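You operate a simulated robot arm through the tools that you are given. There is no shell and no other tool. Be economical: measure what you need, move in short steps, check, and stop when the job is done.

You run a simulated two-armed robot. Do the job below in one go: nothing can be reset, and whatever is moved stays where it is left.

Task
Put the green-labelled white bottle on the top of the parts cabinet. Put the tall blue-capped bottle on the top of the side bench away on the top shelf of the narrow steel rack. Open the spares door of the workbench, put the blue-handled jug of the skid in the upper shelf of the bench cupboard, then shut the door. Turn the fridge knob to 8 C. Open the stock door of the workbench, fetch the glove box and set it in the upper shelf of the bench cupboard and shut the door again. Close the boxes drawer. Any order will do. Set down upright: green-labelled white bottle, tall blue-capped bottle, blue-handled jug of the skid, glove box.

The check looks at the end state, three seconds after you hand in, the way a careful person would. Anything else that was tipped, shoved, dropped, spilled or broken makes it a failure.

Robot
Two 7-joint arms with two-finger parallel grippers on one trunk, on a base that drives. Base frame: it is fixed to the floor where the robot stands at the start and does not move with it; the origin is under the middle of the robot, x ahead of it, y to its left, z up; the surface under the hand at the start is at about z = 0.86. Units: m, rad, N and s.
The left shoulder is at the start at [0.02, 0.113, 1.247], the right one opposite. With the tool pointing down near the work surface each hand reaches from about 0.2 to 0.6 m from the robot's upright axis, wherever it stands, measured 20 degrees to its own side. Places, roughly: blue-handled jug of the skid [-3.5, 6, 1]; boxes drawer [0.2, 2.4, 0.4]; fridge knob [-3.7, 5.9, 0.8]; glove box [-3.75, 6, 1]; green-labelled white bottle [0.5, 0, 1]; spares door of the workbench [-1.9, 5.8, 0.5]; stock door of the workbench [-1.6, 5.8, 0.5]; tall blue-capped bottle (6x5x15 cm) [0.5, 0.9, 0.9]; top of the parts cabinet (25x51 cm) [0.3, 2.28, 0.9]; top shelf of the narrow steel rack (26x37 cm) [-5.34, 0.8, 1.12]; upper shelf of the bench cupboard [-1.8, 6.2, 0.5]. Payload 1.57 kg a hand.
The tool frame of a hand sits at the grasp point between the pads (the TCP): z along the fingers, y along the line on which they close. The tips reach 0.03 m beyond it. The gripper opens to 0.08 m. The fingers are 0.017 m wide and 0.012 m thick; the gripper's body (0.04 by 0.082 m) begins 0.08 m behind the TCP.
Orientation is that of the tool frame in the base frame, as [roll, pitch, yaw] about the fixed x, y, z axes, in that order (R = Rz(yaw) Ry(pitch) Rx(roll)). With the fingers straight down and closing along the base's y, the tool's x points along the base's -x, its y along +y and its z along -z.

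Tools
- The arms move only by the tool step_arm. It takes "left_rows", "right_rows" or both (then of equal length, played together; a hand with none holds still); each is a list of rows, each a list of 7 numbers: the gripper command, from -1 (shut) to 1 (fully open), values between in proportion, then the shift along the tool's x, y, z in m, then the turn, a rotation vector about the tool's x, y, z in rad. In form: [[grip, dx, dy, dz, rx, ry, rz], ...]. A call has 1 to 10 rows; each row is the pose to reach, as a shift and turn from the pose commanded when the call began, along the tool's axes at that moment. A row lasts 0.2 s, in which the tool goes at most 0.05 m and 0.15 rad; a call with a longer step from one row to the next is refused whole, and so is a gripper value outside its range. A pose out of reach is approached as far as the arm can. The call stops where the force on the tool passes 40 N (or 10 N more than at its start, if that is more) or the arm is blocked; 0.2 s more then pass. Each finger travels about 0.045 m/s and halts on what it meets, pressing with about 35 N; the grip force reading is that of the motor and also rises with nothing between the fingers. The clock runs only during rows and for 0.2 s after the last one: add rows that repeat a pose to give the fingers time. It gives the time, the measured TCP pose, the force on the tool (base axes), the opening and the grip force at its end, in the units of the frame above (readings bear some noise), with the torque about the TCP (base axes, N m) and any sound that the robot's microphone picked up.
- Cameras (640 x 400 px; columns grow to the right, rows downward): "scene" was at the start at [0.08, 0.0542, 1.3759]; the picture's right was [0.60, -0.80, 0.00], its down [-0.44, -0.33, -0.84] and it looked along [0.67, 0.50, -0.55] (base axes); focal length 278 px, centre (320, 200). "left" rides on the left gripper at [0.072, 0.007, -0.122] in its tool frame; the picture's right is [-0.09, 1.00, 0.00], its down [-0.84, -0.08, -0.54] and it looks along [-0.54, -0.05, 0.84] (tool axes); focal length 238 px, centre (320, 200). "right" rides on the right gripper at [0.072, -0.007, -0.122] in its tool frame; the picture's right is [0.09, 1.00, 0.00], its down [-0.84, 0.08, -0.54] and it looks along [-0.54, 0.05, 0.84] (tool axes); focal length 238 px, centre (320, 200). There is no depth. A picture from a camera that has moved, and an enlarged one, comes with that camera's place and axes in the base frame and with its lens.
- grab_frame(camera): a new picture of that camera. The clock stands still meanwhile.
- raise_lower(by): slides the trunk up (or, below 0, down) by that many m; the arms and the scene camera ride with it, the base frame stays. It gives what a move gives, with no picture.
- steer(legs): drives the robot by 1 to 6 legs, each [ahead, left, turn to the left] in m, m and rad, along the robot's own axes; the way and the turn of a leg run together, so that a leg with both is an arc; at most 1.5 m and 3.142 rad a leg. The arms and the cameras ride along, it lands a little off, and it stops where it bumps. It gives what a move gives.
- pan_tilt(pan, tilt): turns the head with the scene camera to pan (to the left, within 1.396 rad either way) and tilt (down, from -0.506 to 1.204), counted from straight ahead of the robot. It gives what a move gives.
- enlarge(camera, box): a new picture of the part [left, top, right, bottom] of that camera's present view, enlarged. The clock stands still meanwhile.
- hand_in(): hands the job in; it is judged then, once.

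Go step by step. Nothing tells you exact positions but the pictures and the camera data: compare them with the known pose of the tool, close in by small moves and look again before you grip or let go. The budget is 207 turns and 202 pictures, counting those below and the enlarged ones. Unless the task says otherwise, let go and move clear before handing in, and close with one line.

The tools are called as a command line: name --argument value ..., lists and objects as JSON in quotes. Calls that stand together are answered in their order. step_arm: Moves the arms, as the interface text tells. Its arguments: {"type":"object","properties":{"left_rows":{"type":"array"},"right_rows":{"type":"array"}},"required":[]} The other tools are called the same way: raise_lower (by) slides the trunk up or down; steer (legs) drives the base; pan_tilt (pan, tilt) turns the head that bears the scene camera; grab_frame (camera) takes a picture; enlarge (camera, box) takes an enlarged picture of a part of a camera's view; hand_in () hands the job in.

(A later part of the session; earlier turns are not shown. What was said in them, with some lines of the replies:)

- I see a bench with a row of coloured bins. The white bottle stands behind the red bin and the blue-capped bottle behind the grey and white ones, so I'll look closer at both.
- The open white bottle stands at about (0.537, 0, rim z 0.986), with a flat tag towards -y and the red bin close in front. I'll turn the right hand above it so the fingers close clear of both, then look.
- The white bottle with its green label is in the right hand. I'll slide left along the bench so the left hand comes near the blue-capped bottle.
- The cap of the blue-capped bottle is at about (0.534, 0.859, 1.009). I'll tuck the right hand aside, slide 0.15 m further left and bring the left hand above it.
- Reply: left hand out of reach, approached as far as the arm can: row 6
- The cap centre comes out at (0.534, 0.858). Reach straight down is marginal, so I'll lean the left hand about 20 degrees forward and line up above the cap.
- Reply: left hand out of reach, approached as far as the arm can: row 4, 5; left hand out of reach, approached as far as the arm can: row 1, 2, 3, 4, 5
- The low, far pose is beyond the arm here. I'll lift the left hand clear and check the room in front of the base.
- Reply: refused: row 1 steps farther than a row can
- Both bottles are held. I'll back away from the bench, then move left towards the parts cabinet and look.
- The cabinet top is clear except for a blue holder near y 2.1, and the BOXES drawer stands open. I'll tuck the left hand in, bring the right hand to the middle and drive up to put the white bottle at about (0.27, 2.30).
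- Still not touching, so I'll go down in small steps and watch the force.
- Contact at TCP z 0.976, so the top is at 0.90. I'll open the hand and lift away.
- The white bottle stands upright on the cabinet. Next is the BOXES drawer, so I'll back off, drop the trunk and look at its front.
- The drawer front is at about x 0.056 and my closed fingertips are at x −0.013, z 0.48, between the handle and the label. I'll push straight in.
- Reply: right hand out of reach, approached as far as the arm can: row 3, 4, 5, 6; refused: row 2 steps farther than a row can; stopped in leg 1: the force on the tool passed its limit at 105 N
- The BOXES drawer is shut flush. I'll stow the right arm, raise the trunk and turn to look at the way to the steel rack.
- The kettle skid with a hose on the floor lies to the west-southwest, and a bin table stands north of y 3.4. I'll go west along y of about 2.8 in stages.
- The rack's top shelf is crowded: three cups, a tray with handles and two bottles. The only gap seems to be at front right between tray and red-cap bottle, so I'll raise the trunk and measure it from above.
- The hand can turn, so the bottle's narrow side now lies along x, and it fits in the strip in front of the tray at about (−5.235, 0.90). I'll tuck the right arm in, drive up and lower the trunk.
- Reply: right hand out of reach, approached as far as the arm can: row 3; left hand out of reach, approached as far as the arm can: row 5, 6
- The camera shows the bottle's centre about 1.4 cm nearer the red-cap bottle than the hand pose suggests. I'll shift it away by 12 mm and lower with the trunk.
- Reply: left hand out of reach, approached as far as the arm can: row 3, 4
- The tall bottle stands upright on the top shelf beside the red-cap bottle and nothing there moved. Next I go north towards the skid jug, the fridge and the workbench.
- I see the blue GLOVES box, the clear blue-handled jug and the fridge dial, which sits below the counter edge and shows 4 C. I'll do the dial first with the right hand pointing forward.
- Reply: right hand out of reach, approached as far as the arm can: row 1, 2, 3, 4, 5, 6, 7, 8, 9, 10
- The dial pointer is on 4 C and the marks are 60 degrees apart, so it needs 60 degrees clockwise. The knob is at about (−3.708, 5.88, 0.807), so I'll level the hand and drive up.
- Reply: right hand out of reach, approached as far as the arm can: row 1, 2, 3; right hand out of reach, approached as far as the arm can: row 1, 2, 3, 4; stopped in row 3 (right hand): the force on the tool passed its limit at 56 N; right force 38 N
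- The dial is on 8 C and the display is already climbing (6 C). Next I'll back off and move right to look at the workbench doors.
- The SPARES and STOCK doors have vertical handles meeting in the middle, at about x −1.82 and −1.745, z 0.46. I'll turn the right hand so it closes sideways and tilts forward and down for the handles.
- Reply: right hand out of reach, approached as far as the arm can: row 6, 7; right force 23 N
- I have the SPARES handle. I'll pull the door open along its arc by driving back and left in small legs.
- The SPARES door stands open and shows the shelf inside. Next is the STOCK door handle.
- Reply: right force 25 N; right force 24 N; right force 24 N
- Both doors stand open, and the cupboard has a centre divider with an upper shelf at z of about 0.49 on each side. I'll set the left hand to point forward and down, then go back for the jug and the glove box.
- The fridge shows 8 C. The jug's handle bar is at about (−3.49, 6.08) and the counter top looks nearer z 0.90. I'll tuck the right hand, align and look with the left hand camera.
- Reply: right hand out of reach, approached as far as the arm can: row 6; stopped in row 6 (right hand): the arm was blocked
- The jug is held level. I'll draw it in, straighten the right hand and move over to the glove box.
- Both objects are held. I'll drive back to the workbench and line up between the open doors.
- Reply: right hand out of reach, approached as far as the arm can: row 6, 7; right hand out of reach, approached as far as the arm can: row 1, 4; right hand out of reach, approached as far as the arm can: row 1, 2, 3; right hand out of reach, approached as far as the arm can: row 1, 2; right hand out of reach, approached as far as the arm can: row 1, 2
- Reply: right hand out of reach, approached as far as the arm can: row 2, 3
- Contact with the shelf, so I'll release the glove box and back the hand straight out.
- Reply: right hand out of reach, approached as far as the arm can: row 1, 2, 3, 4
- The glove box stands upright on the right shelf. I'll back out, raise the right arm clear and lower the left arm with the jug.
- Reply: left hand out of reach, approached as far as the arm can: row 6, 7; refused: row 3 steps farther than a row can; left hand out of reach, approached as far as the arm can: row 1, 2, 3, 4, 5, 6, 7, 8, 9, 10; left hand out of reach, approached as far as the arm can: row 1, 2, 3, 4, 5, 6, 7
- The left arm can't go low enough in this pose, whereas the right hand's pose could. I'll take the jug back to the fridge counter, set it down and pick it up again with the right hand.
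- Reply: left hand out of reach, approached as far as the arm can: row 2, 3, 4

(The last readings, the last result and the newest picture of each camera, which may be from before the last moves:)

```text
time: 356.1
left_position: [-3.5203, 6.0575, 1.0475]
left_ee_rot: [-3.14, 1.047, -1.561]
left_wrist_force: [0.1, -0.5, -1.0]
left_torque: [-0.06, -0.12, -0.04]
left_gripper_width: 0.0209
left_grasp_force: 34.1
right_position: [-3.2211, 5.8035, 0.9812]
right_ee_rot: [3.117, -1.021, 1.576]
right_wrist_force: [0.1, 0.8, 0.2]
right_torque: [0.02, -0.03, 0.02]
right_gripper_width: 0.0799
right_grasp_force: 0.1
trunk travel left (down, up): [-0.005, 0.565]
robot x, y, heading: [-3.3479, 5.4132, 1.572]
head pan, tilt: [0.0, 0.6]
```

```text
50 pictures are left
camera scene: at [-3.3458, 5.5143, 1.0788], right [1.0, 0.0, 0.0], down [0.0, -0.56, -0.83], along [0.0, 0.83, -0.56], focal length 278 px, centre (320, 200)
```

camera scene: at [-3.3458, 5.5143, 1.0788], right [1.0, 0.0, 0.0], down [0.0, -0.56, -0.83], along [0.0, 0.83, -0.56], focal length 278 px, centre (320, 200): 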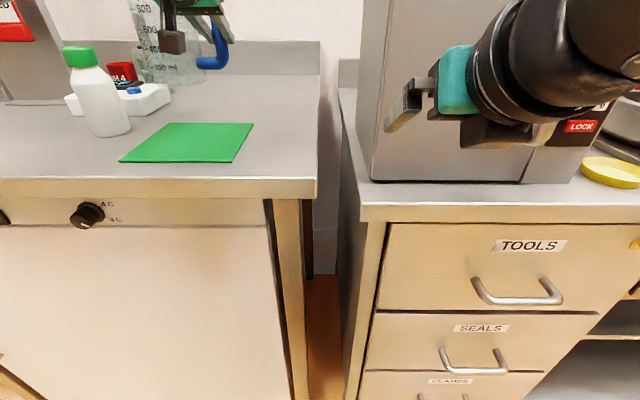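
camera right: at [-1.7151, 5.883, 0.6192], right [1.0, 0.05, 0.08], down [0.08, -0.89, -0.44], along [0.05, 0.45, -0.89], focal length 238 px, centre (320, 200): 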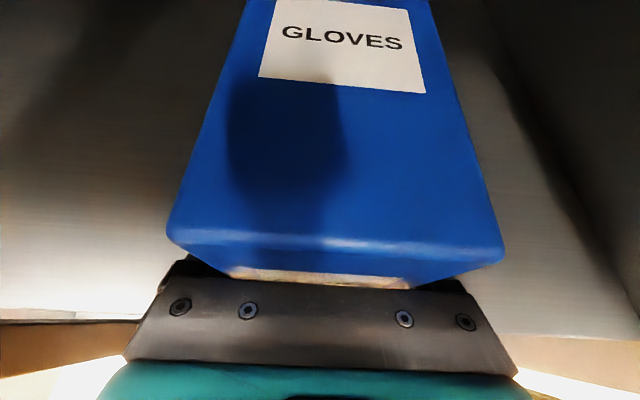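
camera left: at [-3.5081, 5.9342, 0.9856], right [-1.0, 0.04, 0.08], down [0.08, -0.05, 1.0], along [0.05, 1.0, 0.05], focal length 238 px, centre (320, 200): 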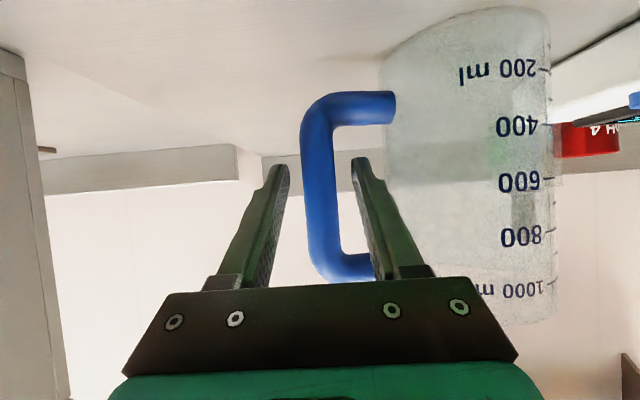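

step_arm --right_rows '[[0, -0.015, 0, -0.026, 0, 0, 0], [0, -0.03, 0, -0.052, 0, 0, 0]]'

steer --legs '[[0.045, -0.018, 0]]'

step_arm --left_rows '[[-1, 0.017, 0, 0.01, 0, 0, 0], [-1, 0.0346, 0, 0.02, 0, 0, 0], [-1, 0.043, 0, 0.025, 0, 0, 0]]'

grab_frame --camera "left"

```text
time: 356.7
left_position: [-3.5206, 6.0585, 1.0481]
left_ee_rot: [-3.137, 1.049, -1.561]
left_wrist_force: [0.8, 0.1, -1.8]
left_torque: [-0.06, -0.12, 0.02]
left_gripper_width: 0.021
left_grasp_force: 34.2
right_position: [-3.23, 5.7615, 1.003]
right_ee_rot: [3.117, -1.017, 1.576]
right_wrist_force: [-0.8, 0.6, -0.2]
right_torque: [-0.02, -0.03, -0.02]
right_gripper_width: 0.04
right_grasp_force: 0.1
right hand out of reach, approached as far as the arm can: row 1, 2
trunk travel left (down, up): [-0.005, 0.565]
robot x, y, heading: [-3.3443, 5.4166, 1.572]
head pan, tilt: [0.0, 0.6]
```

```text
time: 357.6
left_position: [-3.5035, 6.1022, 1.048]
left_ee_rot: [-3.139, 1.045, -1.563]
left_wrist_force: [0.2, 0.2, -1.8]
left_torque: [-0.07, -0.13, 0.03]
left_gripper_width: 0.0212
left_grasp_force: 34.6
right_position: [-3.2122, 5.8061, 1.0037]
right_ee_rot: [3.119, -1.016, 1.575]
right_wrist_force: [1.1, -0.2, -0.4]
right_torque: [-0.01, 0.02, 0.02]
right_gripper_width: 0.0398
right_grasp_force: 0.1
trunk travel left (down, up): [-0.005, 0.565]
robot x, y, heading: [-3.3262, 5.4604, 1.575]
head pan, tilt: [0.0, 0.6]
```

```text
time: 358.4
left_position: [-3.5039, 6.1022, 0.9968]
left_ee_rot: [-3.141, 1.046, -1.56]
left_wrist_force: [0.0, -0.5, -1.4]
left_torque: [-0.02, -0.09, 0.03]
left_gripper_width: 0.0211
left_grasp_force: 34.3
right_position: [-3.2124, 5.8059, 1.0025]
right_ee_rot: [3.117, -1.019, 1.576]
right_wrist_force: [-0.1, -0.3, 0.3]
right_torque: [0.0, 0.01, -0.01]
right_gripper_width: 0.0397
right_grasp_force: 0.1
trunk travel left (down, up): [-0.005, 0.565]
robot x, y, heading: [-3.3297, 5.4607, 1.572]
head pan, tilt: [0.0, 0.6]
```

```text
49 pictures are left
camera left: at [-3.5098, 5.9606, 0.9963], right [-1.0, 0.04, 0.08], down [0.08, -0.05, 1.0], along [0.04, 1.0, 0.05], focal length 238 px, centre (320, 200)
```

left: 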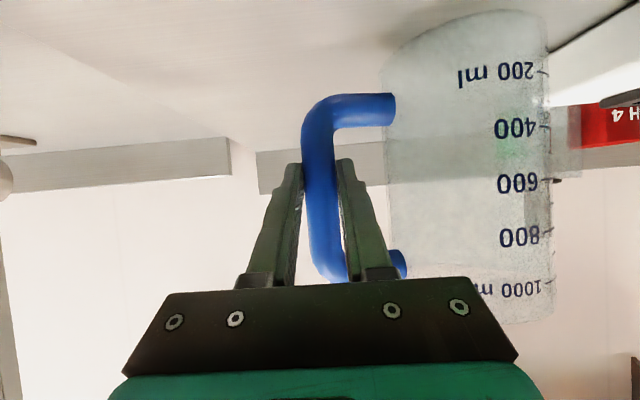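

step_arm --left_rows '[[-1, 0.0135, 0, -0.0234, 0, 0, 0], [-1, 0.0161, 0, -0.0219, 0, 0, 0], [-1, 0.0187, 0, -0.0204, 0, 0, 0]]'

step_arm --left_rows '[[-1, 0.0026, 0, 0.0015, 0, 0, 0], [-1, 0.0035, 0, 0.002, 0, 0, 0]]'

```text
time: 359.2
left_position: [-3.5034, 6.0761, 0.9909]
left_ee_rot: [-3.141, 1.046, -1.562]
left_wrist_force: [-1.1, -0.4, -1.9]
left_torque: [-0.04, -0.12, 0.05]
left_gripper_width: 0.021
left_grasp_force: 33.8
right_position: [-3.212, 5.8067, 1.0018]
right_ee_rot: [3.116, -1.018, 1.576]
right_wrist_force: [0.3, 0.8, -0.8]
right_torque: [0.0, -0.02, 0.02]
right_gripper_width: 0.0402
right_grasp_force: 0.1
trunk travel left (down, up): [-0.005, 0.565]
robot x, y, heading: [-3.3286, 5.4604, 1.569]
head pan, tilt: [0.0, 0.6]
```

```text
time: 359.8
left_position: [-3.5034, 6.0753, 0.9872]
left_ee_rot: [-3.141, 1.046, -1.561]
left_wrist_force: [0.6, -0.4, -1.9]
left_torque: [-0.07, -0.15, 0.01]
left_gripper_width: 0.0211
left_grasp_force: 34.6
right_position: [-3.2134, 5.8064, 1.0038]
right_ee_rot: [3.118, -1.017, 1.576]
right_wrist_force: [0.4, -0.6, -0.5]
right_torque: [0.0, -0.02, 0.07]
right_gripper_width: 0.0399
right_grasp_force: 0.1
trunk travel left (down, up): [-0.005, 0.565]
robot x, y, heading: [-3.3255, 5.4651, 1.576]
head pan, tilt: [0.0, 0.6]
```

step_arm --left_rows '[[-1, 0.0017, 0, 0.001, 0, 0, 0], [-1, 0.0026, 0, 0.0015, 0, 0, 0]]'

step_arm --left_rows '[[-0.6, 0, 0, 0, 0, 0, 0], [-0.2, 0, 0, 0, 0, 0, 0], [0.05, 0, 0, 0, 0, 0, 0], [0.05, 0, 0, 0, 0, 0, 0]]'

grab_frame --camera "left"

```text
time: 360.4
left_position: [-3.5021, 6.0748, 0.986]
left_ee_rot: [3.141, 1.049, -1.561]
left_wrist_force: [0.2, -0.1, 2.3]
left_torque: [0.27, 0.25, 0.02]
left_gripper_width: 0.0213
left_grasp_force: 34.3
right_position: [-3.2129, 5.8046, 1.0022]
right_ee_rot: [3.118, -1.018, 1.576]
right_wrist_force: [-0.2, 0.2, 0.1]
right_torque: [-0.01, 0.0, -0.03]
right_gripper_width: 0.04
right_grasp_force: 0.2
trunk travel left (down, up): [-0.005, 0.565]
robot x, y, heading: [-3.3249, 5.4589, 1.578]
head pan, tilt: [0.0, 0.6]
```

```text
time: 361.4
left_position: [-3.5031, 6.075, 0.9846]
left_ee_rot: [-3.14, 1.047, -1.562]
left_wrist_force: [0.3, 0.1, 0.0]
left_torque: [0.0, 0.02, 0.01]
left_gripper_width: 0.0424
left_grasp_force: 0.1
right_position: [-3.2122, 5.8058, 1.0032]
right_ee_rot: [3.116, -1.018, 1.577]
right_wrist_force: [0.2, 0.5, -0.5]
right_torque: [0.02, -0.03, -0.03]
right_gripper_width: 0.0401
right_grasp_force: 0.0
trunk travel left (down, up): [-0.005, 0.565]
robot x, y, heading: [-3.3274, 5.4607, 1.575]
head pan, tilt: [0.0, 0.6]
```

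```text
48 pictures are left
camera left: at [-3.509, 5.9337, 0.9835], right [-1.0, 0.04, 0.08], down [0.08, -0.05, 1.0], along [0.04, 1.0, 0.05], focal length 238 px, centre (320, 200)
```

left: 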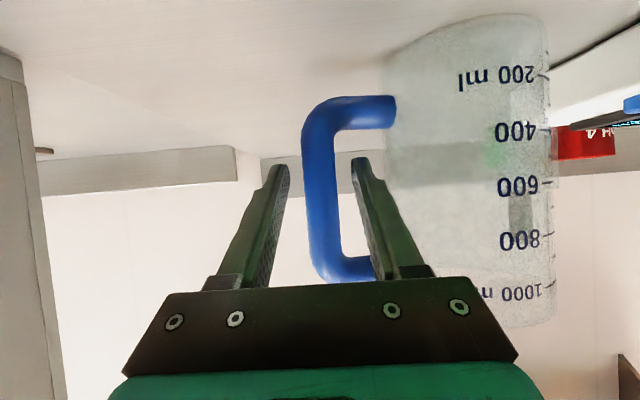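

step_arm --left_rows '[[0.05, 0, 0, -0.04, 0, 0, 0], [0.05, 0, 0, -0.08, 0, 0, 0], [0.05, 0, 0, -0.12, 0, 0, 0], [0.05, 0, 0, -0.15, 0, 0, 0]]'

steer --legs '[[-0.25, 0, 0], [0, 0.275, 0]]'

step_arm --right_rows '[[0.1, 0.02, 0, 0.034, 0, 0, 0], [0.1, 0.04, 0, 0.068, 0, 0, 0], [0.1, 0.06, 0, 0.103, 0, 0, 0], [0.1, 0.08, 0, 0.138, 0, 0, 0]]'

grab_frame --camera "scene"

```text
time: 362.4
left_position: [-3.5018, 5.9451, 1.0583]
left_ee_rot: [-3.138, 1.045, -1.561]
left_wrist_force: [0.1, 0.9, 0.4]
left_torque: [-0.01, 0.02, 0.01]
left_gripper_width: 0.0421
left_grasp_force: 0.1
right_position: [-3.2132, 5.8061, 1.0035]
right_ee_rot: [3.116, -1.019, 1.576]
right_wrist_force: [-0.8, 0.5, -0.2]
right_torque: [0.02, 0.03, 0.02]
right_gripper_width: 0.0401
right_grasp_force: 0.0
trunk travel left (down, up): [-0.005, 0.565]
robot x, y, heading: [-3.3279, 5.4565, 1.574]
head pan, tilt: [0.0, 0.6]
```

```text
time: 365.8
left_position: [-3.7738, 5.6934, 1.0594]
left_ee_rot: [-3.141, 1.047, -1.562]
left_wrist_force: [0.1, -0.3, -0.1]
left_torque: [0.0, 0.01, -0.01]
left_gripper_width: 0.0422
left_grasp_force: 0.0
right_position: [-3.4847, 5.5541, 1.003]
right_ee_rot: [3.117, -1.017, 1.577]
right_wrist_force: [0.5, -0.8, 0.1]
right_torque: [-0.04, -0.01, 0.01]
right_gripper_width: 0.0399
right_grasp_force: 0.1
trunk travel left (down, up): [-0.005, 0.565]
robot x, y, heading: [-3.5968, 5.2077, 1.572]
head pan, tilt: [0.0, 0.6]
```

```text
time: 366.8
left_position: [-3.7733, 5.6931, 1.059]
left_ee_rot: [-3.141, 1.046, -1.561]
left_wrist_force: [0.5, -0.1, 0.5]
left_torque: [-0.01, 0.02, 0.01]
left_gripper_width: 0.0421
left_grasp_force: 0.1
right_position: [-3.4819, 5.7142, 0.9989]
right_ee_rot: [3.114, -1.02, 1.579]
right_wrist_force: [-0.6, -1.3, -0.3]
right_torque: [-0.03, -0.01, -0.01]
right_gripper_width: 0.044
right_grasp_force: 0.0
trunk travel left (down, up): [-0.005, 0.565]
robot x, y, heading: [-3.5968, 5.2053, 1.574]
head pan, tilt: [0.0, 0.6]
```

```text
47 pictures are left
camera scene: at [-3.6, 5.3074, 1.0788], right [1.0, 0.0, 0.0], down [0.0, -0.57, -0.82], along [0.0, 0.82, -0.57], focal length 278 px, centre (320, 200)
```

scene: 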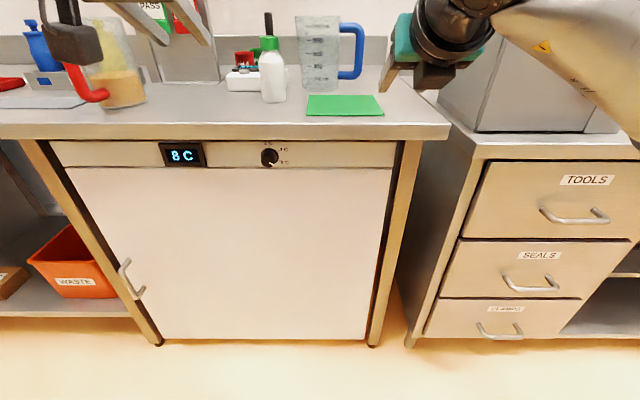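

step_arm --left_rows '[[0.05, -0.035, 0, -0.03, 0, 0, 0], [0.05, -0.07, 0, -0.06, 0, 0, 0]]'

steer --legs '[[0.26, 0.02, 0]]'

grab_frame --camera "right"

```text
time: 367.4
left_position: [-3.7726, 5.6763, 1.1503]
left_ee_rot: [3.141, 1.047, -1.564]
left_wrist_force: [-0.3, 0.1, 0.0]
left_torque: [0.0, 0.0, -0.01]
left_gripper_width: 0.0418
left_grasp_force: 0.0
right_position: [-3.4808, 5.7138, 0.9988]
right_ee_rot: [3.118, -1.019, 1.576]
right_wrist_force: [0.5, -0.2, -0.4]
right_torque: [0.02, 0.04, -0.02]
right_gripper_width: 0.0439
right_grasp_force: 0.1
trunk travel left (down, up): [-0.005, 0.565]
robot x, y, heading: [-3.6007, 5.2074, 1.576]
head pan, tilt: [0.0, 0.6]
```

```text
time: 369.2
left_position: [-3.7947, 5.9361, 1.149]
left_ee_rot: [3.141, 1.047, -1.562]
left_wrist_force: [-0.3, -0.1, -0.4]
left_torque: [0.03, 0.04, -0.05]
left_gripper_width: 0.0418
left_grasp_force: 0.1
right_position: [-3.5018, 5.9725, 0.998]
right_ee_rot: [3.117, -1.015, 1.577]
right_wrist_force: [0.2, -0.2, -0.3]
right_torque: [-0.02, 0.0, 0.02]
right_gripper_width: 0.0441
right_grasp_force: 0.0
trunk travel left (down, up): [-0.005, 0.565]
robot x, y, heading: [-3.6223, 5.4667, 1.571]
head pan, tilt: [0.0, 0.6]
```

```text
46 pictures are left
camera right: at [-3.511, 5.9079, 1.1236], right [1.0, 0.03, 0.09], down [0.07, -0.9, -0.43], along [0.07, 0.43, -0.9], focal length 238 px, centre (320, 200)
```

right: 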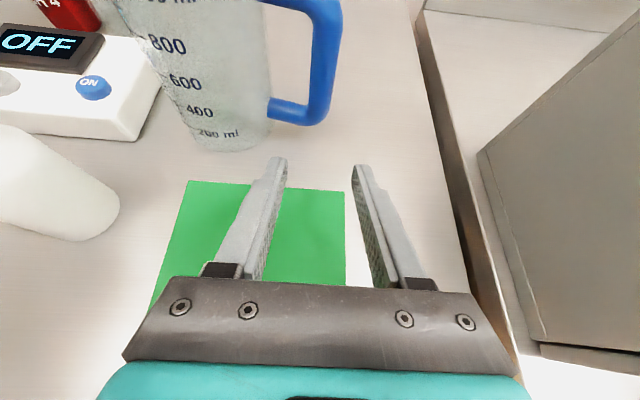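

step_arm --right_rows '[[0.05, 0.012, -0.001, 0.03, 0, 0, 0], [0.05, 0.028, -0.001, 0.062, 0, 0, 0], [0.05, 0.0437, -0.001, 0.0934, 0, 0, 0], [0.05, 0.0437, -0.001, 0.0934, 0, 0, 0]]'

grab_frame --camera "right"

```text
time: 370.2
left_position: [-3.7944, 5.9356, 1.1495]
left_ee_rot: [3.141, 1.046, -1.562]
left_wrist_force: [0.1, 1.1, 0.0]
left_torque: [0.04, -0.02, 0.02]
left_gripper_width: 0.0422
left_grasp_force: 0.0
right_position: [-3.4996, 6.0744, 0.9867]
right_ee_rot: [3.116, -1.019, 1.577]
right_wrist_force: [-0.4, 0.8, -0.9]
right_torque: [0.01, 0.0, -0.02]
right_gripper_width: 0.042
right_grasp_force: 0.0
trunk travel left (down, up): [-0.005, 0.565]
robot x, y, heading: [-3.6181, 5.4675, 1.579]
head pan, tilt: [0.0, 0.6]
```

```text
45 pictures are left
camera right: at [-3.5103, 6.0096, 1.112], right [1.0, 0.03, 0.09], down [0.07, -0.9, -0.43], along [0.07, 0.43, -0.9], focal length 238 px, centre (320, 200)
```

right: 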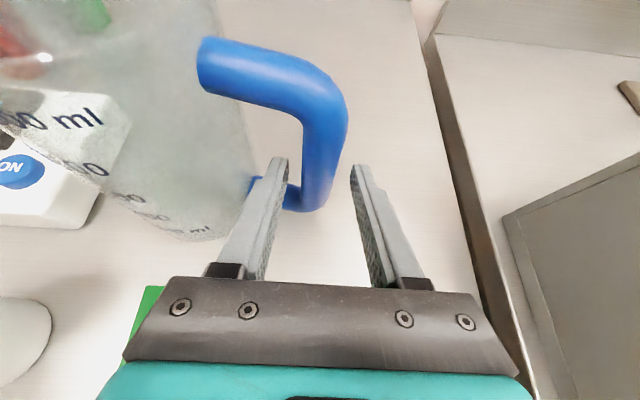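

step_arm --right_rows '[[-0.4, 0, 0, 0, 0, 0, 0], [-1, 0, 0, 0, 0, 0, 0], [-1, 0, 0, 0, 0, 0, 0], [-1, 0, 0, 0, 0, 0, 0]]'

step_arm --right_rows '[[-1, 0.017, 0, -0.0105, 0, 0, 0], [-1, 0.04, 0, -0.025, 0, 0, 0], [-1, 0.06, 0, -0.037, 0, 0, 0]]'

steer --legs '[[-0.35, 0, 0]]'

grab_frame --camera "scene"

```text
time: 371.2
left_position: [-3.7961, 5.935, 1.1484]
left_ee_rot: [3.14, 1.046, -1.562]
left_wrist_force: [0.1, 0.3, 0.4]
left_torque: [-0.01, 0.03, -0.04]
left_gripper_width: 0.0423
left_grasp_force: 0.0
right_position: [-3.5026, 6.0742, 0.9872]
right_ee_rot: [3.117, -1.018, 1.574]
right_wrist_force: [-1.2, -0.6, 1.4]
right_torque: [-0.08, 0.32, 0.0]
right_gripper_width: 0.021
right_grasp_force: 34.7
trunk travel left (down, up): [-0.005, 0.565]
robot x, y, heading: [-3.6209, 5.4682, 1.572]
head pan, tilt: [0.0, 0.6]
```

```text
time: 372.0
left_position: [-3.7952, 5.9362, 1.1501]
left_ee_rot: [3.141, 1.048, -1.561]
left_wrist_force: [-0.1, -0.1, -0.1]
left_torque: [-0.03, -0.03, -0.03]
left_gripper_width: 0.0421
left_grasp_force: 0.1
right_position: [-3.5027, 6.0754, 1.057]
right_ee_rot: [3.117, -1.017, 1.576]
right_wrist_force: [-0.4, 0.5, -1.7]
right_torque: [-0.05, -0.11, 0.03]
right_gripper_width: 0.0209
right_grasp_force: 34.5
trunk travel left (down, up): [-0.005, 0.565]
robot x, y, heading: [-3.6194, 5.4659, 1.575]
head pan, tilt: [0.0, 0.6]
```

```text
time: 374.3
left_position: [-3.7952, 5.586, 1.1488]
left_ee_rot: [3.14, 1.047, -1.559]
left_wrist_force: [-0.7, -0.1, 0.1]
left_torque: [0.01, -0.03, -0.02]
left_gripper_width: 0.0424
left_grasp_force: 0.0
right_position: [-3.5039, 5.7271, 1.0572]
right_ee_rot: [3.117, -1.019, 1.58]
right_wrist_force: [-1.2, 0.3, -1.5]
right_torque: [-0.09, -0.11, 0.01]
right_gripper_width: 0.021
right_grasp_force: 34.0
trunk travel left (down, up): [-0.005, 0.565]
robot x, y, heading: [-3.6185, 5.1198, 1.577]
head pan, tilt: [0.0, 0.6]
```

```text
44 pictures are left
camera scene: at [-3.6194, 5.2175, 1.0788], right [1.0, 0.01, 0.0], down [0.0, -0.56, -0.83], along [-0.01, 0.83, -0.56], focal length 278 px, centre (320, 200)
```

scene: 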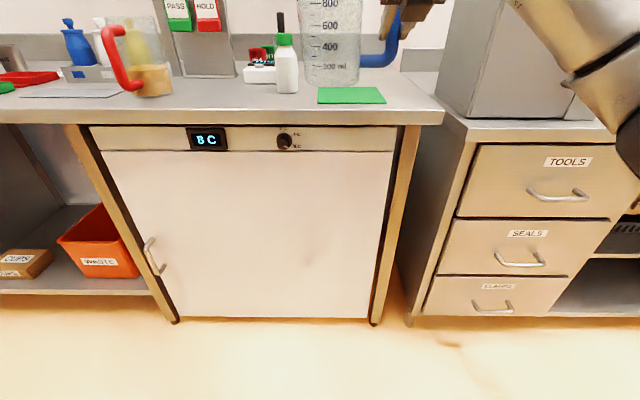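

steer --legs '[[-0.25, 0, -0.004], [0, -0.9, 0], [0, -0.8, 0]]'

step_arm --right_rows '[[-1, -0.036, -0.007, 0.022, 0, 0, 0], [-1, -0.072, -0.014, 0.044, 0, 0, 0], [-1, -0.108, -0.021, 0.066, 0, 0, 0], [-1, -0.144, -0.028, 0.088, 0, 0, 0], [-1, -0.18, -0.035, 0.11, 0, 0, 0], [-1, -0.216, -0.042, 0.132, 0, 0, 0], [-1, -0.252, -0.049, 0.154, 0, 0, 0], [-1, -0.288, -0.056, 0.176, 0, 0, 0], [-1, -0.322, -0.063, 0.198, 0, 0, 0], [-1, -0.354, -0.065, 0.218, 0, 0, 0]]'

grab_frame --camera "scene"

```text
time: 384.4
left_position: [-2.0745, 5.3344, 1.1498]
left_ee_rot: [-3.141, 1.046, -1.572]
left_wrist_force: [0.4, -0.9, 0.3]
left_torque: [0.02, -0.01, -0.01]
left_gripper_width: 0.0421
left_grasp_force: 0.0
right_position: [-1.7796, 5.4713, 1.0572]
right_ee_rot: [3.117, -1.018, 1.567]
right_wrist_force: [-0.7, 0.6, -1.0]
right_torque: [-0.05, -0.14, 0.01]
right_gripper_width: 0.0209
right_grasp_force: 34.1
trunk travel left (down, up): [-0.005, 0.565]
robot x, y, heading: [-1.8997, 4.8679, 1.565]
head pan, tilt: [0.0, 0.6]
```

```text
time: 386.6
left_position: [-2.0731, 5.334, 1.1485]
left_ee_rot: [-3.139, 1.047, -1.572]
left_wrist_force: [-0.5, 0.0, 0.4]
left_torque: [0.0, -0.03, -0.02]
left_gripper_width: 0.0419
left_grasp_force: 0.2
right_position: [-1.8394, 5.4732, 0.6408]
right_ee_rot: [3.118, -1.02, 1.566]
right_wrist_force: [0.0, -0.3, -2.2]
right_torque: [-0.04, -0.15, 0.01]
right_gripper_width: 0.021
right_grasp_force: 34.5
trunk travel left (down, up): [-0.005, 0.565]
robot x, y, heading: [-1.905, 4.8643, 1.561]
head pan, tilt: [0.0, 0.6]
```

```text
43 pictures are left
camera scene: at [-1.9032, 4.9629, 1.0788], right [1.0, -0.01, 0.0], down [0.0, -0.57, -0.82], along [0.01, 0.82, -0.57], focal length 278 px, centre (320, 200)
```

scene: 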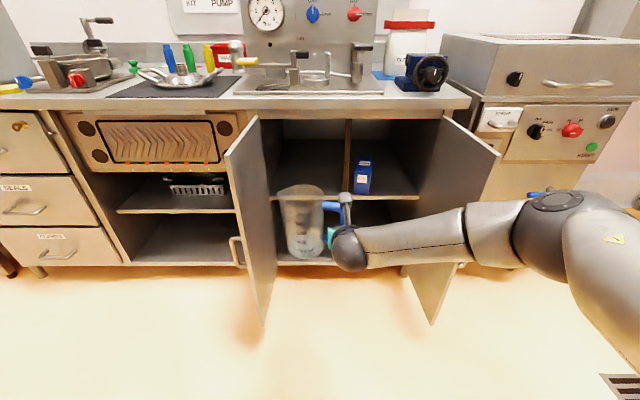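

step_arm --right_rows '[[-1, -0.004, -0.01, 0.026, 0, 0, 0], [-1, -0.008, -0.02, 0.052, 0, 0, 0], [-1, -0.011, -0.03, 0.0773, 0, 0, 0], [-1, -0.011, -0.03, 0.0773, 0, 0, 0]]'

grab_frame --camera "scene"

```text
time: 387.6
left_position: [-2.0729, 5.3354, 1.1487]
left_ee_rot: [-3.138, 1.046, -1.575]
left_wrist_force: [-0.4, -0.5, 0.1]
left_torque: [-0.02, 0.06, 0.01]
left_gripper_width: 0.0418
left_grasp_force: 0.1
right_position: [-1.8673, 5.5335, 0.5888]
right_ee_rot: [3.116, -1.019, 1.565]
right_wrist_force: [0.7, 0.0, -1.3]
right_torque: [-0.04, -0.11, -0.04]
right_gripper_width: 0.0213
right_grasp_force: 34.2
trunk travel left (down, up): [-0.005, 0.565]
robot x, y, heading: [-1.9038, 4.8629, 1.561]
head pan, tilt: [0.0, 0.6]
```

```text
42 pictures are left
camera scene: at [-1.9033, 4.9629, 1.0788], right [1.0, -0.01, 0.0], down [0.0, -0.57, -0.82], along [0.01, 0.82, -0.57], focal length 278 px, centre (320, 200)
```

scene: 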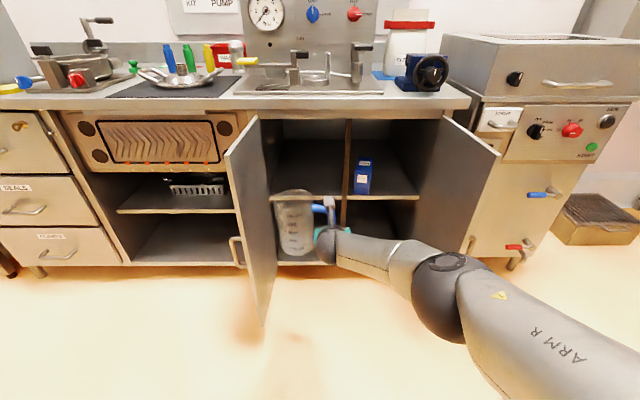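

steer --legs '[[0.3, 0.012, 0.006]]'

grab_frame --camera "scene"

```text
time: 389.7
left_position: [-2.0887, 5.6312, 1.1484]
left_ee_rot: [-3.141, 1.048, -1.567]
left_wrist_force: [-0.2, 0.1, -0.1]
left_torque: [0.02, 0.04, -0.01]
left_gripper_width: 0.042
left_grasp_force: 0.1
right_position: [-1.883, 5.8301, 0.5902]
right_ee_rot: [3.116, -1.019, 1.574]
right_wrist_force: [-0.3, -0.2, -2.8]
right_torque: [-0.09, -0.08, 0.01]
right_gripper_width: 0.0209
right_grasp_force: 34.2
trunk travel left (down, up): [-0.005, 0.565]
robot x, y, heading: [-1.9145, 5.1614, 1.577]
head pan, tilt: [0.0, 0.6]
```

```text
41 pictures are left
camera scene: at [-1.915, 5.2609, 1.0788], right [1.0, 0.0, 0.0], down [0.0, -0.57, -0.82], along [0.0, 0.82, -0.57], focal length 278 px, centre (320, 200)
```

scene: 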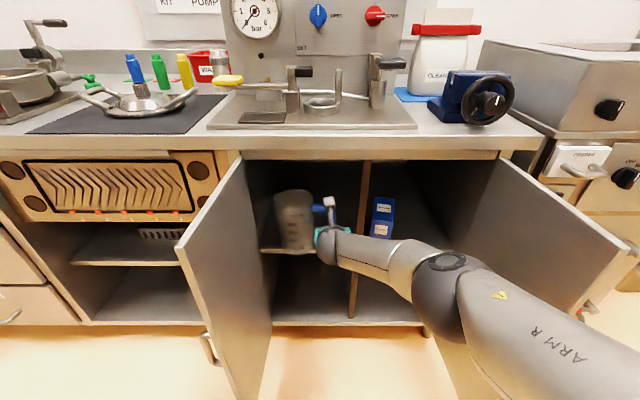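

steer --legs '[[0.13, 0.0, -0.004]]'

step_arm --right_rows '[[-1, -0.0085, 0, 0.0053, 0, 0, 0], [-1, -0.017, 0, 0.0105, 0, 0, 0], [-1, -0.0213, 0, 0.0132, 0, 0, 0]]'

grab_frame --camera "right"

enlarge --camera "scene" --box '[220, 150, 440, 310]'

```text
time: 390.9
left_position: [-2.0846, 5.761, 1.149]
left_ee_rot: [-3.139, 1.047, -1.57]
left_wrist_force: [0.1, 0.4, -0.1]
left_torque: [-0.01, -0.02, 0.01]
left_gripper_width: 0.042
left_grasp_force: 0.1
right_position: [-1.8789, 5.9595, 0.5898]
right_ee_rot: [3.119, -1.016, 1.57]
right_wrist_force: [1.0, 0.6, -1.3]
right_torque: [-0.04, -0.09, 0.01]
right_gripper_width: 0.0211
right_grasp_force: 33.9
trunk travel left (down, up): [-0.005, 0.565]
robot x, y, heading: [-1.9116, 5.2959, 1.565]
head pan, tilt: [0.0, 0.6]
```

```text
time: 391.7
left_position: [-2.0855, 5.7609, 1.1489]
left_ee_rot: [-3.14, 1.048, -1.568]
left_wrist_force: [-0.1, -0.6, 0.2]
left_torque: [-0.01, 0.0, 0.01]
left_gripper_width: 0.0419
left_grasp_force: 0.0
right_position: [-1.8744, 5.9572, 0.5649]
right_ee_rot: [3.115, -1.018, 1.568]
right_wrist_force: [0.9, -1.5, -1.1]
right_torque: [-0.03, -0.13, 0.0]
right_gripper_width: 0.0209
right_grasp_force: 34.8
right hand out of reach, approached as far as the arm can: row 3
trunk travel left (down, up): [-0.005, 0.565]
robot x, y, heading: [-1.9113, 5.2894, 1.566]
head pan, tilt: [0.0, 0.6]
```

```text
40 pictures are left
camera right: at [-1.8834, 5.8921, 0.6909], right [1.0, 0.02, 0.09], down [0.06, -0.9, -0.43], along [0.07, 0.43, -0.9], focal length 238 px, centre (320, 200)
```

right: 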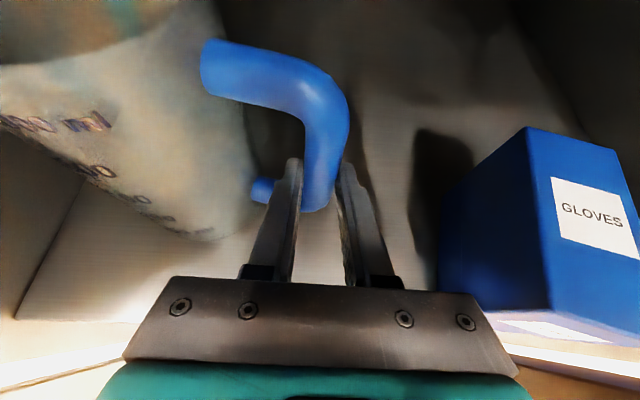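

```text
2.50 times, centred on (330, 230) of scene
camera zoom: at [-1.9144, 5.3901, 1.0788], right [1.0, 0.0, 0.0], down [0.0, -0.57, -0.82], along [0.0, 0.82, -0.57], focal length 694 px, centre (295, 125)
```

zoom: 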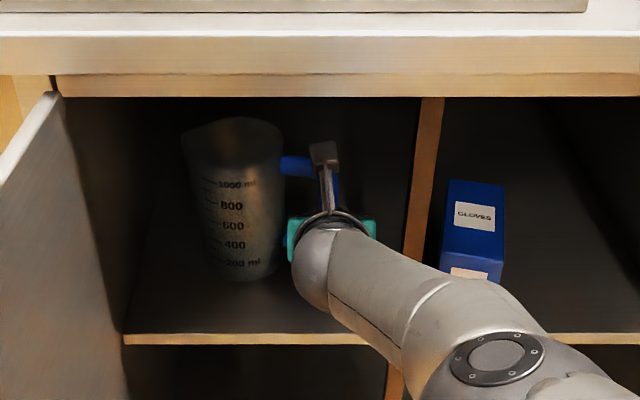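

step_arm --right_rows '[[-1, -0.0087, 0, -0.0064, 0, 0, 0], [-1, -0.011, 0, -0.005, 0, 0, 0]]'

step_arm --right_rows '[[-1, -0.0026, 0, 0.0016, 0, 0, 0], [-1, -0.0034, 0, 0.0021, 0, 0, 0]]'

```text
time: 392.3
left_position: [-2.0866, 5.7608, 1.1494]
left_ee_rot: [-3.14, 1.046, -1.569]
left_wrist_force: [0.4, 0.2, 0.2]
left_torque: [0.0, -0.03, -0.01]
left_gripper_width: 0.042
left_grasp_force: 0.2
right_position: [-1.8752, 5.9496, 0.557]
right_ee_rot: [3.115, -1.018, 1.57]
right_wrist_force: [-0.2, 0.8, -0.7]
right_torque: [0.0, 0.04, -0.03]
right_gripper_width: 0.0211
right_grasp_force: 34.1
right hand out of reach, approached as far as the arm can: row 1, 2
trunk travel left (down, up): [-0.005, 0.565]
robot x, y, heading: [-1.9154, 5.2912, 1.566]
head pan, tilt: [0.0, 0.6]
```

```text
time: 392.9
left_position: [-2.0858, 5.7605, 1.1494]
left_ee_rot: [3.14, 1.047, -1.569]
left_wrist_force: [0.1, -0.5, -0.1]
left_torque: [-0.02, -0.05, -0.01]
left_gripper_width: 0.0421
left_grasp_force: 0.0
right_position: [-1.8751, 5.9512, 0.5553]
right_ee_rot: [3.115, -1.02, 1.567]
right_wrist_force: [1.5, 0.3, 5.7]
right_torque: [0.02, 0.55, -0.02]
right_gripper_width: 0.0211
right_grasp_force: 34.5
trunk travel left (down, up): [-0.005, 0.565]
robot x, y, heading: [-1.9123, 5.2904, 1.57]
head pan, tilt: [0.0, 0.6]
```

step_arm --right_rows '[[-0.6, 0, 0, 0, 0, 0, 0], [-0.2, 0, 0, 0, 0, 0, 0], [0.0, 0, 0, 0, 0, 0, 0], [0.0, 0, 0, 0, 0, 0, 0]]'

steer --legs '[[-0.15, 0, 0]]'

steer --legs '[[-0.25, 0, 0]]'

grab_frame --camera "scene"

enlarge --camera "scene" --box '[220, 90, 460, 240]'

```text
time: 393.9
left_position: [-2.0859, 5.7601, 1.1497]
left_ee_rot: [-3.139, 1.047, -1.569]
left_wrist_force: [0.6, 0.0, -0.1]
left_torque: [0.0, 0.01, -0.01]
left_gripper_width: 0.0419
left_grasp_force: 0.0
right_position: [-1.8758, 5.9494, 0.5533]
right_ee_rot: [3.116, -1.017, 1.569]
right_wrist_force: [0.2, 0.3, 0.1]
right_torque: [-0.03, 0.02, -0.02]
right_gripper_width: 0.0402
right_grasp_force: 0.1
trunk travel left (down, up): [-0.005, 0.565]
robot x, y, heading: [-1.9135, 5.2915, 1.565]
head pan, tilt: [0.0, 0.6]
```

```text
time: 395.3
left_position: [-2.0879, 5.611, 1.1493]
left_ee_rot: [-3.137, 1.047, -1.567]
left_wrist_force: [-0.4, 0.0, 0.6]
left_torque: [0.01, -0.02, -0.01]
left_gripper_width: 0.042
left_grasp_force: 0.1
right_position: [-1.8776, 5.7993, 0.5552]
right_ee_rot: [3.118, -1.017, 1.568]
right_wrist_force: [-1.0, -0.1, -0.3]
right_torque: [0.04, -0.01, 0.01]
right_gripper_width: 0.0398
right_grasp_force: 0.1
trunk travel left (down, up): [-0.005, 0.565]
robot x, y, heading: [-1.9125, 5.1415, 1.566]
head pan, tilt: [0.0, 0.6]
```

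```text
time: 397.1
left_position: [-2.0861, 5.3629, 1.1496]
left_ee_rot: [-3.141, 1.046, -1.57]
left_wrist_force: [-1.1, -0.4, 0.4]
left_torque: [-0.03, 0.0, 0.0]
left_gripper_width: 0.0419
left_grasp_force: 0.2
right_position: [-1.8771, 5.5518, 0.5533]
right_ee_rot: [3.116, -1.018, 1.569]
right_wrist_force: [-0.4, -0.3, 0.2]
right_torque: [-0.02, -0.02, -0.02]
right_gripper_width: 0.0401
right_grasp_force: 0.2
trunk travel left (down, up): [-0.005, 0.565]
robot x, y, heading: [-1.9138, 4.8973, 1.561]
head pan, tilt: [0.0, 0.6]
```

```text
38 pictures are left
camera scene: at [-1.9157, 4.9919, 1.0788], right [1.0, 0.0, 0.0], down [0.0, -0.56, -0.83], along [0.0, 0.83, -0.56], focal length 278 px, centre (320, 200)
```

scene: 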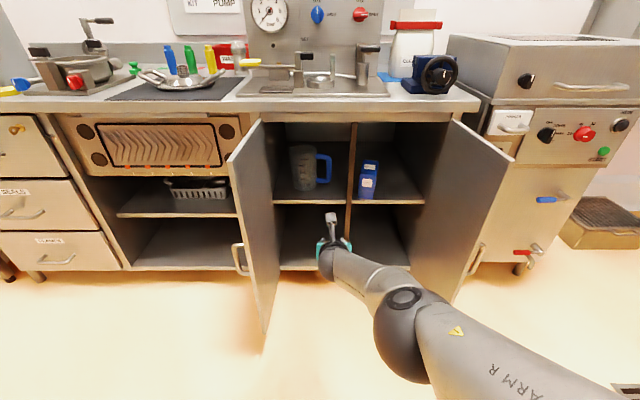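

```text
2.67 times, centred on (340, 165) of scene
camera zoom: at [-1.9157, 4.9919, 1.0788], right [1.0, 0.0, 0.0], down [0.0, -0.56, -0.83], along [0.0, 0.83, -0.56], focal length 740 px, centre (267, 293)
```

zoom: 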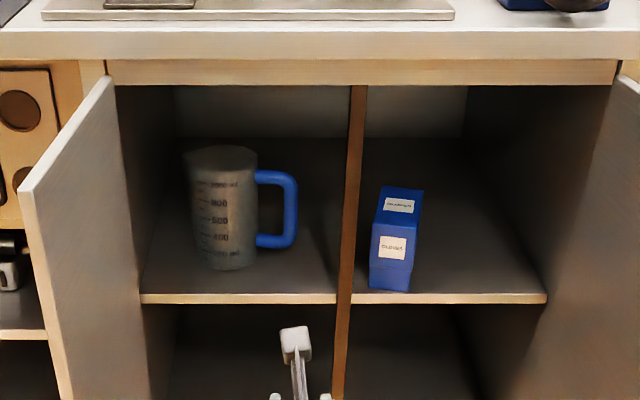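

Both objects stand upright on the upper shelf. Next I shut the SPARES door, pushing its outer face with the closed right hand above the handle.

steer --legs '[[-0.17, 0, 0.005]]'

step_arm --right_rows '[[-1, 0.042, 0, -0.026, 0, 0, 0], [-1, 0.084, 0, -0.052, 0, 0, 0], [-1, 0.125, 0, -0.077, 0, 0, 0], [-1, 0.125, 0, -0.077, 0, 0, 0]]'

steer --legs '[[0, 0.35, 0], [0.22, 0, 0]]'

grab_frame --camera "scene"

```text
time: 398.6
left_position: [-2.089, 5.1898, 1.148]
left_ee_rot: [-3.141, 1.046, -1.565]
left_wrist_force: [0.4, 0.1, 0.6]
left_torque: [0.03, 0.02, -0.02]
left_gripper_width: 0.0421
left_grasp_force: 0.1
right_position: [-1.8816, 5.3792, 0.5543]
right_ee_rot: [3.116, -1.017, 1.575]
right_wrist_force: [0.3, -0.2, -0.1]
right_torque: [0.01, -0.02, -0.03]
right_gripper_width: 0.0402
right_grasp_force: 0.0
trunk travel left (down, up): [-0.005, 0.565]
robot x, y, heading: [-1.9138, 4.721, 1.575]
head pan, tilt: [0.0, 0.6]
```

```text
time: 399.6
left_position: [-2.0904, 5.1897, 1.1486]
left_ee_rot: [-3.14, 1.046, -1.564]
left_wrist_force: [-0.6, 0.3, -0.1]
left_torque: [-0.02, -0.02, 0.03]
left_gripper_width: 0.042
left_grasp_force: 0.2
right_position: [-1.9087, 5.4243, 0.6719]
right_ee_rot: [3.131, -1.015, 1.563]
right_wrist_force: [0.1, -0.9, 0.2]
right_torque: [-0.02, -0.03, 0.0]
right_gripper_width: 0.0
right_grasp_force: 20.8
right hand out of reach, approached as far as the arm can: row 1, 2, 3, 4
trunk travel left (down, up): [-0.005, 0.565]
robot x, y, heading: [-1.913, 4.7199, 1.575]
head pan, tilt: [0.0, 0.6]
```

```text
time: 403.2
left_position: [-2.4432, 5.4116, 1.1498]
left_ee_rot: [-3.138, 1.046, -1.566]
left_wrist_force: [0.5, -0.3, 0.7]
left_torque: [0.02, -0.01, -0.02]
left_gripper_width: 0.0418
left_grasp_force: 0.0
right_position: [-2.2596, 5.6474, 0.6698]
right_ee_rot: [3.131, -1.018, 1.559]
right_wrist_force: [0.0, -0.1, 0.4]
right_torque: [0.01, -0.02, 0.0]
right_gripper_width: 0.0
right_grasp_force: 21.3
trunk travel left (down, up): [-0.005, 0.565]
robot x, y, heading: [-2.27, 4.9446, 1.568]
head pan, tilt: [0.0, 0.6]
```

```text
36 pictures are left
camera scene: at [-2.2691, 5.042, 1.0788], right [1.0, 0.0, 0.0], down [0.0, -0.57, -0.82], along [0.0, 0.82, -0.57], focal length 278 px, centre (320, 200)
```

scene: 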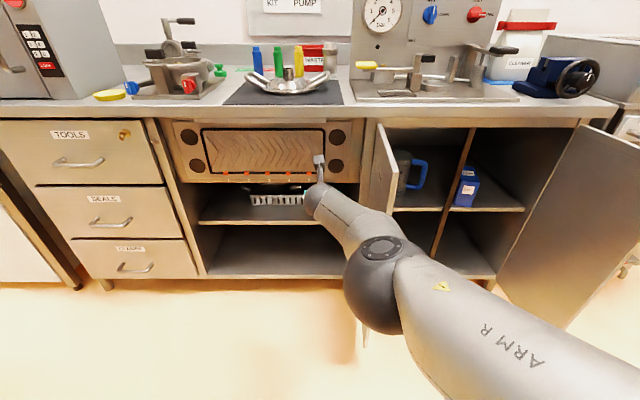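

steer --legs '[[-0.04, -0.1, 0], [-0.004, -0.084, 0], [0.017, -0.061, 0], [0.032, -0.055, 0]]'

grab_frame --camera "scene"

```text
time: 406.2
left_position: [-2.143, 5.4171, 1.149]
left_ee_rot: [-3.14, 1.047, -1.567]
left_wrist_force: [0.3, -0.1, -0.2]
left_torque: [-0.06, -0.02, -0.01]
left_gripper_width: 0.042
left_grasp_force: 0.1
right_position: [-1.9616, 5.6518, 0.6723]
right_ee_rot: [3.131, -1.017, 1.558]
right_wrist_force: [0.5, -1.1, 0.6]
right_torque: [0.03, -0.02, -0.02]
right_gripper_width: 0.0
right_grasp_force: 21.4
trunk travel left (down, up): [-0.005, 0.565]
robot x, y, heading: [-1.9695, 4.948, 1.565]
head pan, tilt: [0.0, 0.6]
```

```text
35 pictures are left
camera scene: at [-1.9706, 5.0462, 1.0788], right [1.0, 0.0, 0.0], down [0.0, -0.57, -0.83], along [0.0, 0.83, -0.57], focal length 278 px, centre (320, 200)
```

scene: 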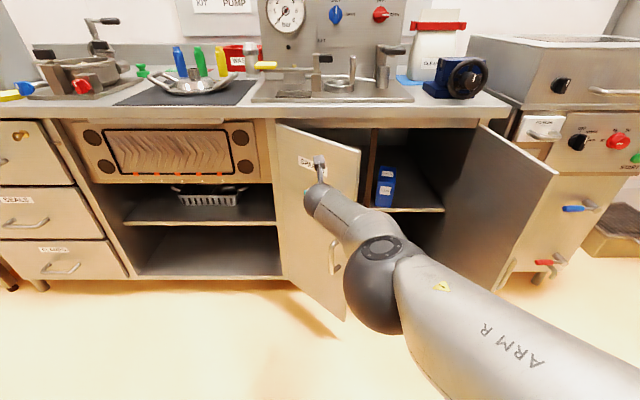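

steer --legs '[[0.045, -0.044, 0], [0.05, -0.031, 0], [0.05, -0.016, 0]]'

steer --legs '[[0.03, 0.0, 0]]'

grab_frame --camera "scene"

```text
time: 408.3
left_position: [-2.0522, 5.5607, 1.1484]
left_ee_rot: [-3.14, 1.046, -1.567]
left_wrist_force: [0.4, 0.4, -0.2]
left_torque: [-0.01, 0.01, -0.02]
left_gripper_width: 0.0422
left_grasp_force: 0.0
right_position: [-1.87, 5.7954, 0.6714]
right_ee_rot: [3.13, -1.016, 1.557]
right_wrist_force: [0.0, -0.1, -0.2]
right_torque: [0.02, 0.04, 0.02]
right_gripper_width: 0.0001
right_grasp_force: 22.0
trunk travel left (down, up): [-0.005, 0.565]
robot x, y, heading: [-1.8809, 5.0868, 1.569]
head pan, tilt: [0.0, 0.6]
```

```text
time: 409.1
left_position: [-2.0516, 5.573, 1.1494]
left_ee_rot: [-3.141, 1.046, -1.565]
left_wrist_force: [-0.2, -0.2, 0.0]
left_torque: [0.0, -0.02, -0.01]
left_gripper_width: 0.0417
left_grasp_force: 0.1
right_position: [-1.8731, 5.8033, 0.6684]
right_ee_rot: [3.134, -1.003, 1.546]
right_wrist_force: [2.9, -20.6, 6.9]
right_torque: [0.05, -0.01, -0.04]
right_gripper_width: 0.0004
right_grasp_force: 20.7
trunk travel left (down, up): [-0.005, 0.565]
robot x, y, heading: [-1.8755, 5.1058, 1.569]
head pan, tilt: [0.0, 0.6]
stopped in leg 1: the force on the tool passed its limit at 110 N (the readings are from after the stop); the commanded pose is now the measured one
```

```text
34 pictures are left
camera scene: at [-1.8792, 5.2024, 1.079], right [1.0, 0.0, 0.0], down [0.0, -0.56, -0.83], along [0.0, 0.83, -0.56], focal length 278 px, centre (320, 200)
```

scene: 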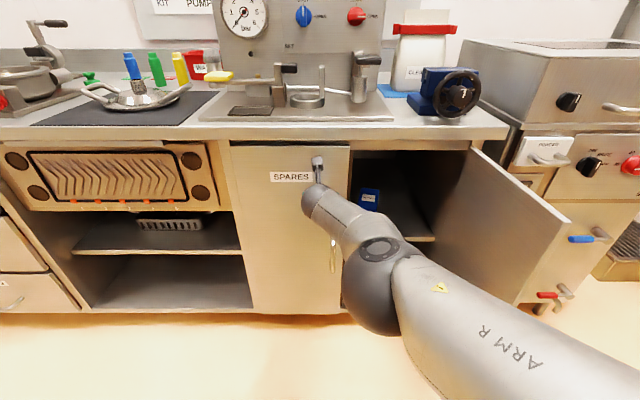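

The SPARES door is shut. Now the same for STOCK from its other side.

steer --legs '[[-0.33, 0, 0], [0, -0.48, 0], [0.12, 0, 0]]'

grab_frame --camera "scene"

```text
time: 414.6
left_position: [-1.5736, 5.367, 1.1486]
left_ee_rot: [-3.141, 1.043, -1.563]
left_wrist_force: [-0.6, -0.8, -0.2]
left_torque: [0.0, 0.0, 0.0]
left_gripper_width: 0.0419
left_grasp_force: 0.0
right_position: [-1.394, 5.5974, 0.6678]
right_ee_rot: [3.132, -1.004, 1.552]
right_wrist_force: [0.2, -0.7, 0.1]
right_torque: [0.04, 0.02, 0.0]
right_gripper_width: 0.0
right_grasp_force: 21.3
trunk travel left (down, up): [-0.005, 0.565]
robot x, y, heading: [-1.3977, 4.8957, 1.575]
head pan, tilt: [0.0, 0.6]
```

```text
33 pictures are left
camera scene: at [-1.4001, 4.9959, 1.0788], right [1.0, 0.0, 0.0], down [0.0, -0.57, -0.82], along [0.0, 0.82, -0.57], focal length 278 px, centre (320, 200)
```

scene: 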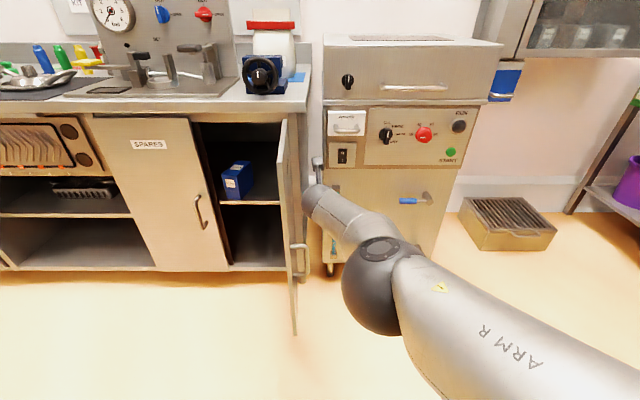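

steer --legs '[[0, 0.06, 0], [-0.004, 0.084, 0], [0.017, 0.061, 0], [0.032, 0.055, 0]]'

grab_frame --camera "scene"

```text
time: 417.4
left_position: [-1.834, 5.4112, 1.1482]
left_ee_rot: [-3.138, 1.044, -1.565]
left_wrist_force: [0.1, 0.4, -0.2]
left_torque: [-0.01, 0.0, 0.03]
left_gripper_width: 0.042
left_grasp_force: 0.0
right_position: [-1.6536, 5.6421, 0.6681]
right_ee_rot: [3.132, -1.004, 1.553]
right_wrist_force: [-0.9, 0.4, 0.0]
right_torque: [-0.02, 0.06, 0.0]
right_gripper_width: 0.0001
right_grasp_force: 21.4
trunk travel left (down, up): [-0.005, 0.565]
robot x, y, heading: [-1.6597, 4.9421, 1.573]
head pan, tilt: [0.0, 0.6]
```

```text
32 pictures are left
camera scene: at [-1.6603, 5.0407, 1.0788], right [1.0, 0.0, 0.0], down [0.0, -0.57, -0.82], along [0.0, 0.82, -0.57], focal length 278 px, centre (320, 200)
```

scene: 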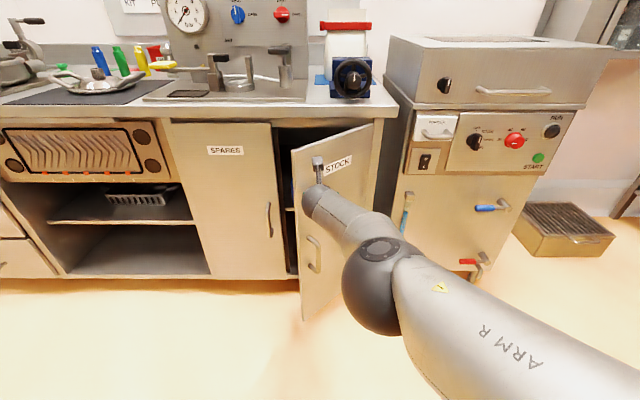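

steer --legs '[[0.045, 0.044, 0], [0.05, 0.031, 0], [0.05, 0.012, 0]]'

steer --legs '[[0.03, 0.0, 0]]'

steer --legs '[[-0.3, 0.0, 0]]'

grab_frame --camera "scene"

enlarge --camera "scene" --box '[160, 80, 440, 280]'

```text
time: 419.5
left_position: [-1.9201, 5.5556, 1.1487]
left_ee_rot: [-3.141, 1.043, -1.564]
left_wrist_force: [0.5, 0.1, 0.2]
left_torque: [-0.01, 0.01, 0.02]
left_gripper_width: 0.0422
left_grasp_force: 0.0
right_position: [-1.7401, 5.7868, 0.6676]
right_ee_rot: [3.132, -1.002, 1.552]
right_wrist_force: [0.5, 0.2, 1.1]
right_torque: [-0.03, 0.01, 0.02]
right_gripper_width: 0.0
right_grasp_force: 21.2
trunk travel left (down, up): [-0.005, 0.565]
robot x, y, heading: [-1.7479, 5.0832, 1.572]
head pan, tilt: [0.0, 0.6]
```

```text
time: 420.3
left_position: [-1.9207, 5.5757, 1.1475]
left_ee_rot: [-3.139, 1.04, -1.562]
left_wrist_force: [0.0, -0.9, 0.8]
left_torque: [0.04, -0.03, -0.01]
left_gripper_width: 0.0418
left_grasp_force: 0.0
right_position: [-1.741, 5.803, 0.6661]
right_ee_rot: [3.134, -0.994, 1.54]
right_wrist_force: [0.2, -10.1, 4.1]
right_torque: [-0.01, 0.03, -0.01]
right_gripper_width: 0.0
right_grasp_force: 21.6
trunk travel left (down, up): [-0.005, 0.565]
robot x, y, heading: [-1.7476, 5.1052, 1.569]
head pan, tilt: [0.0, 0.6]
stopped in leg 1: the force on the tool passed its limit at 562 N (the readings are from after the stop); the commanded pose is now the measured one
```

```text
time: 422.4
left_position: [-1.9208, 5.2794, 1.146]
left_ee_rot: [-3.141, 1.04, -1.565]
left_wrist_force: [-0.9, -0.6, -0.2]
left_torque: [0.02, 0.0, 0.01]
left_gripper_width: 0.0418
left_grasp_force: 0.0
right_position: [-1.7413, 5.5079, 0.6659]
right_ee_rot: [3.133, -0.99, 1.541]
right_wrist_force: [-0.2, -0.6, -0.4]
right_torque: [0.02, 0.0, 0.0]
right_gripper_width: 0.0
right_grasp_force: 21.3
trunk travel left (down, up): [-0.005, 0.565]
robot x, y, heading: [-1.7454, 4.8114, 1.568]
head pan, tilt: [0.0, 0.6]
```

```text
31 pictures are left
camera scene: at [-1.7476, 4.9078, 1.0788], right [1.0, 0.0, 0.0], down [0.0, -0.56, -0.83], along [0.0, 0.83, -0.56], focal length 278 px, centre (320, 200)
```

scene: 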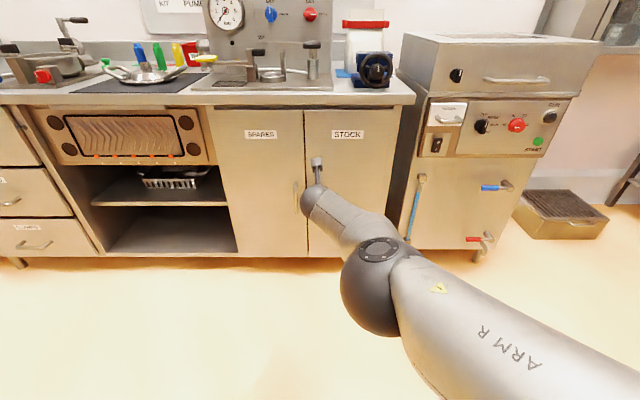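

```text
2.00 times, centred on (300, 180) of scene
camera zoom: at [-1.7476, 4.9078, 1.0788], right [1.0, 0.0, 0.0], down [0.0, -0.56, -0.83], along [0.0, 0.83, -0.56], focal length 555 px, centre (360, 240)
```

zoom: 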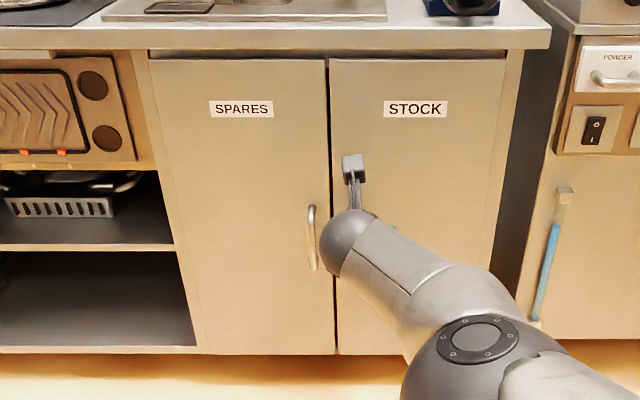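

All six parts are done as far as the pictures show: both doors and the drawer are shut, the dial is at 8 C and the four items stand upright. Both hands are clear, so I'm handing in.

hand_in

```text
The job is handed in.
```

I finished all six parts and handed the job in. The last pictures showed every item upright, both doors and the drawer shut, and the fridge at 8 C. I couldn't see the jug and glove box again once the doors were closed.
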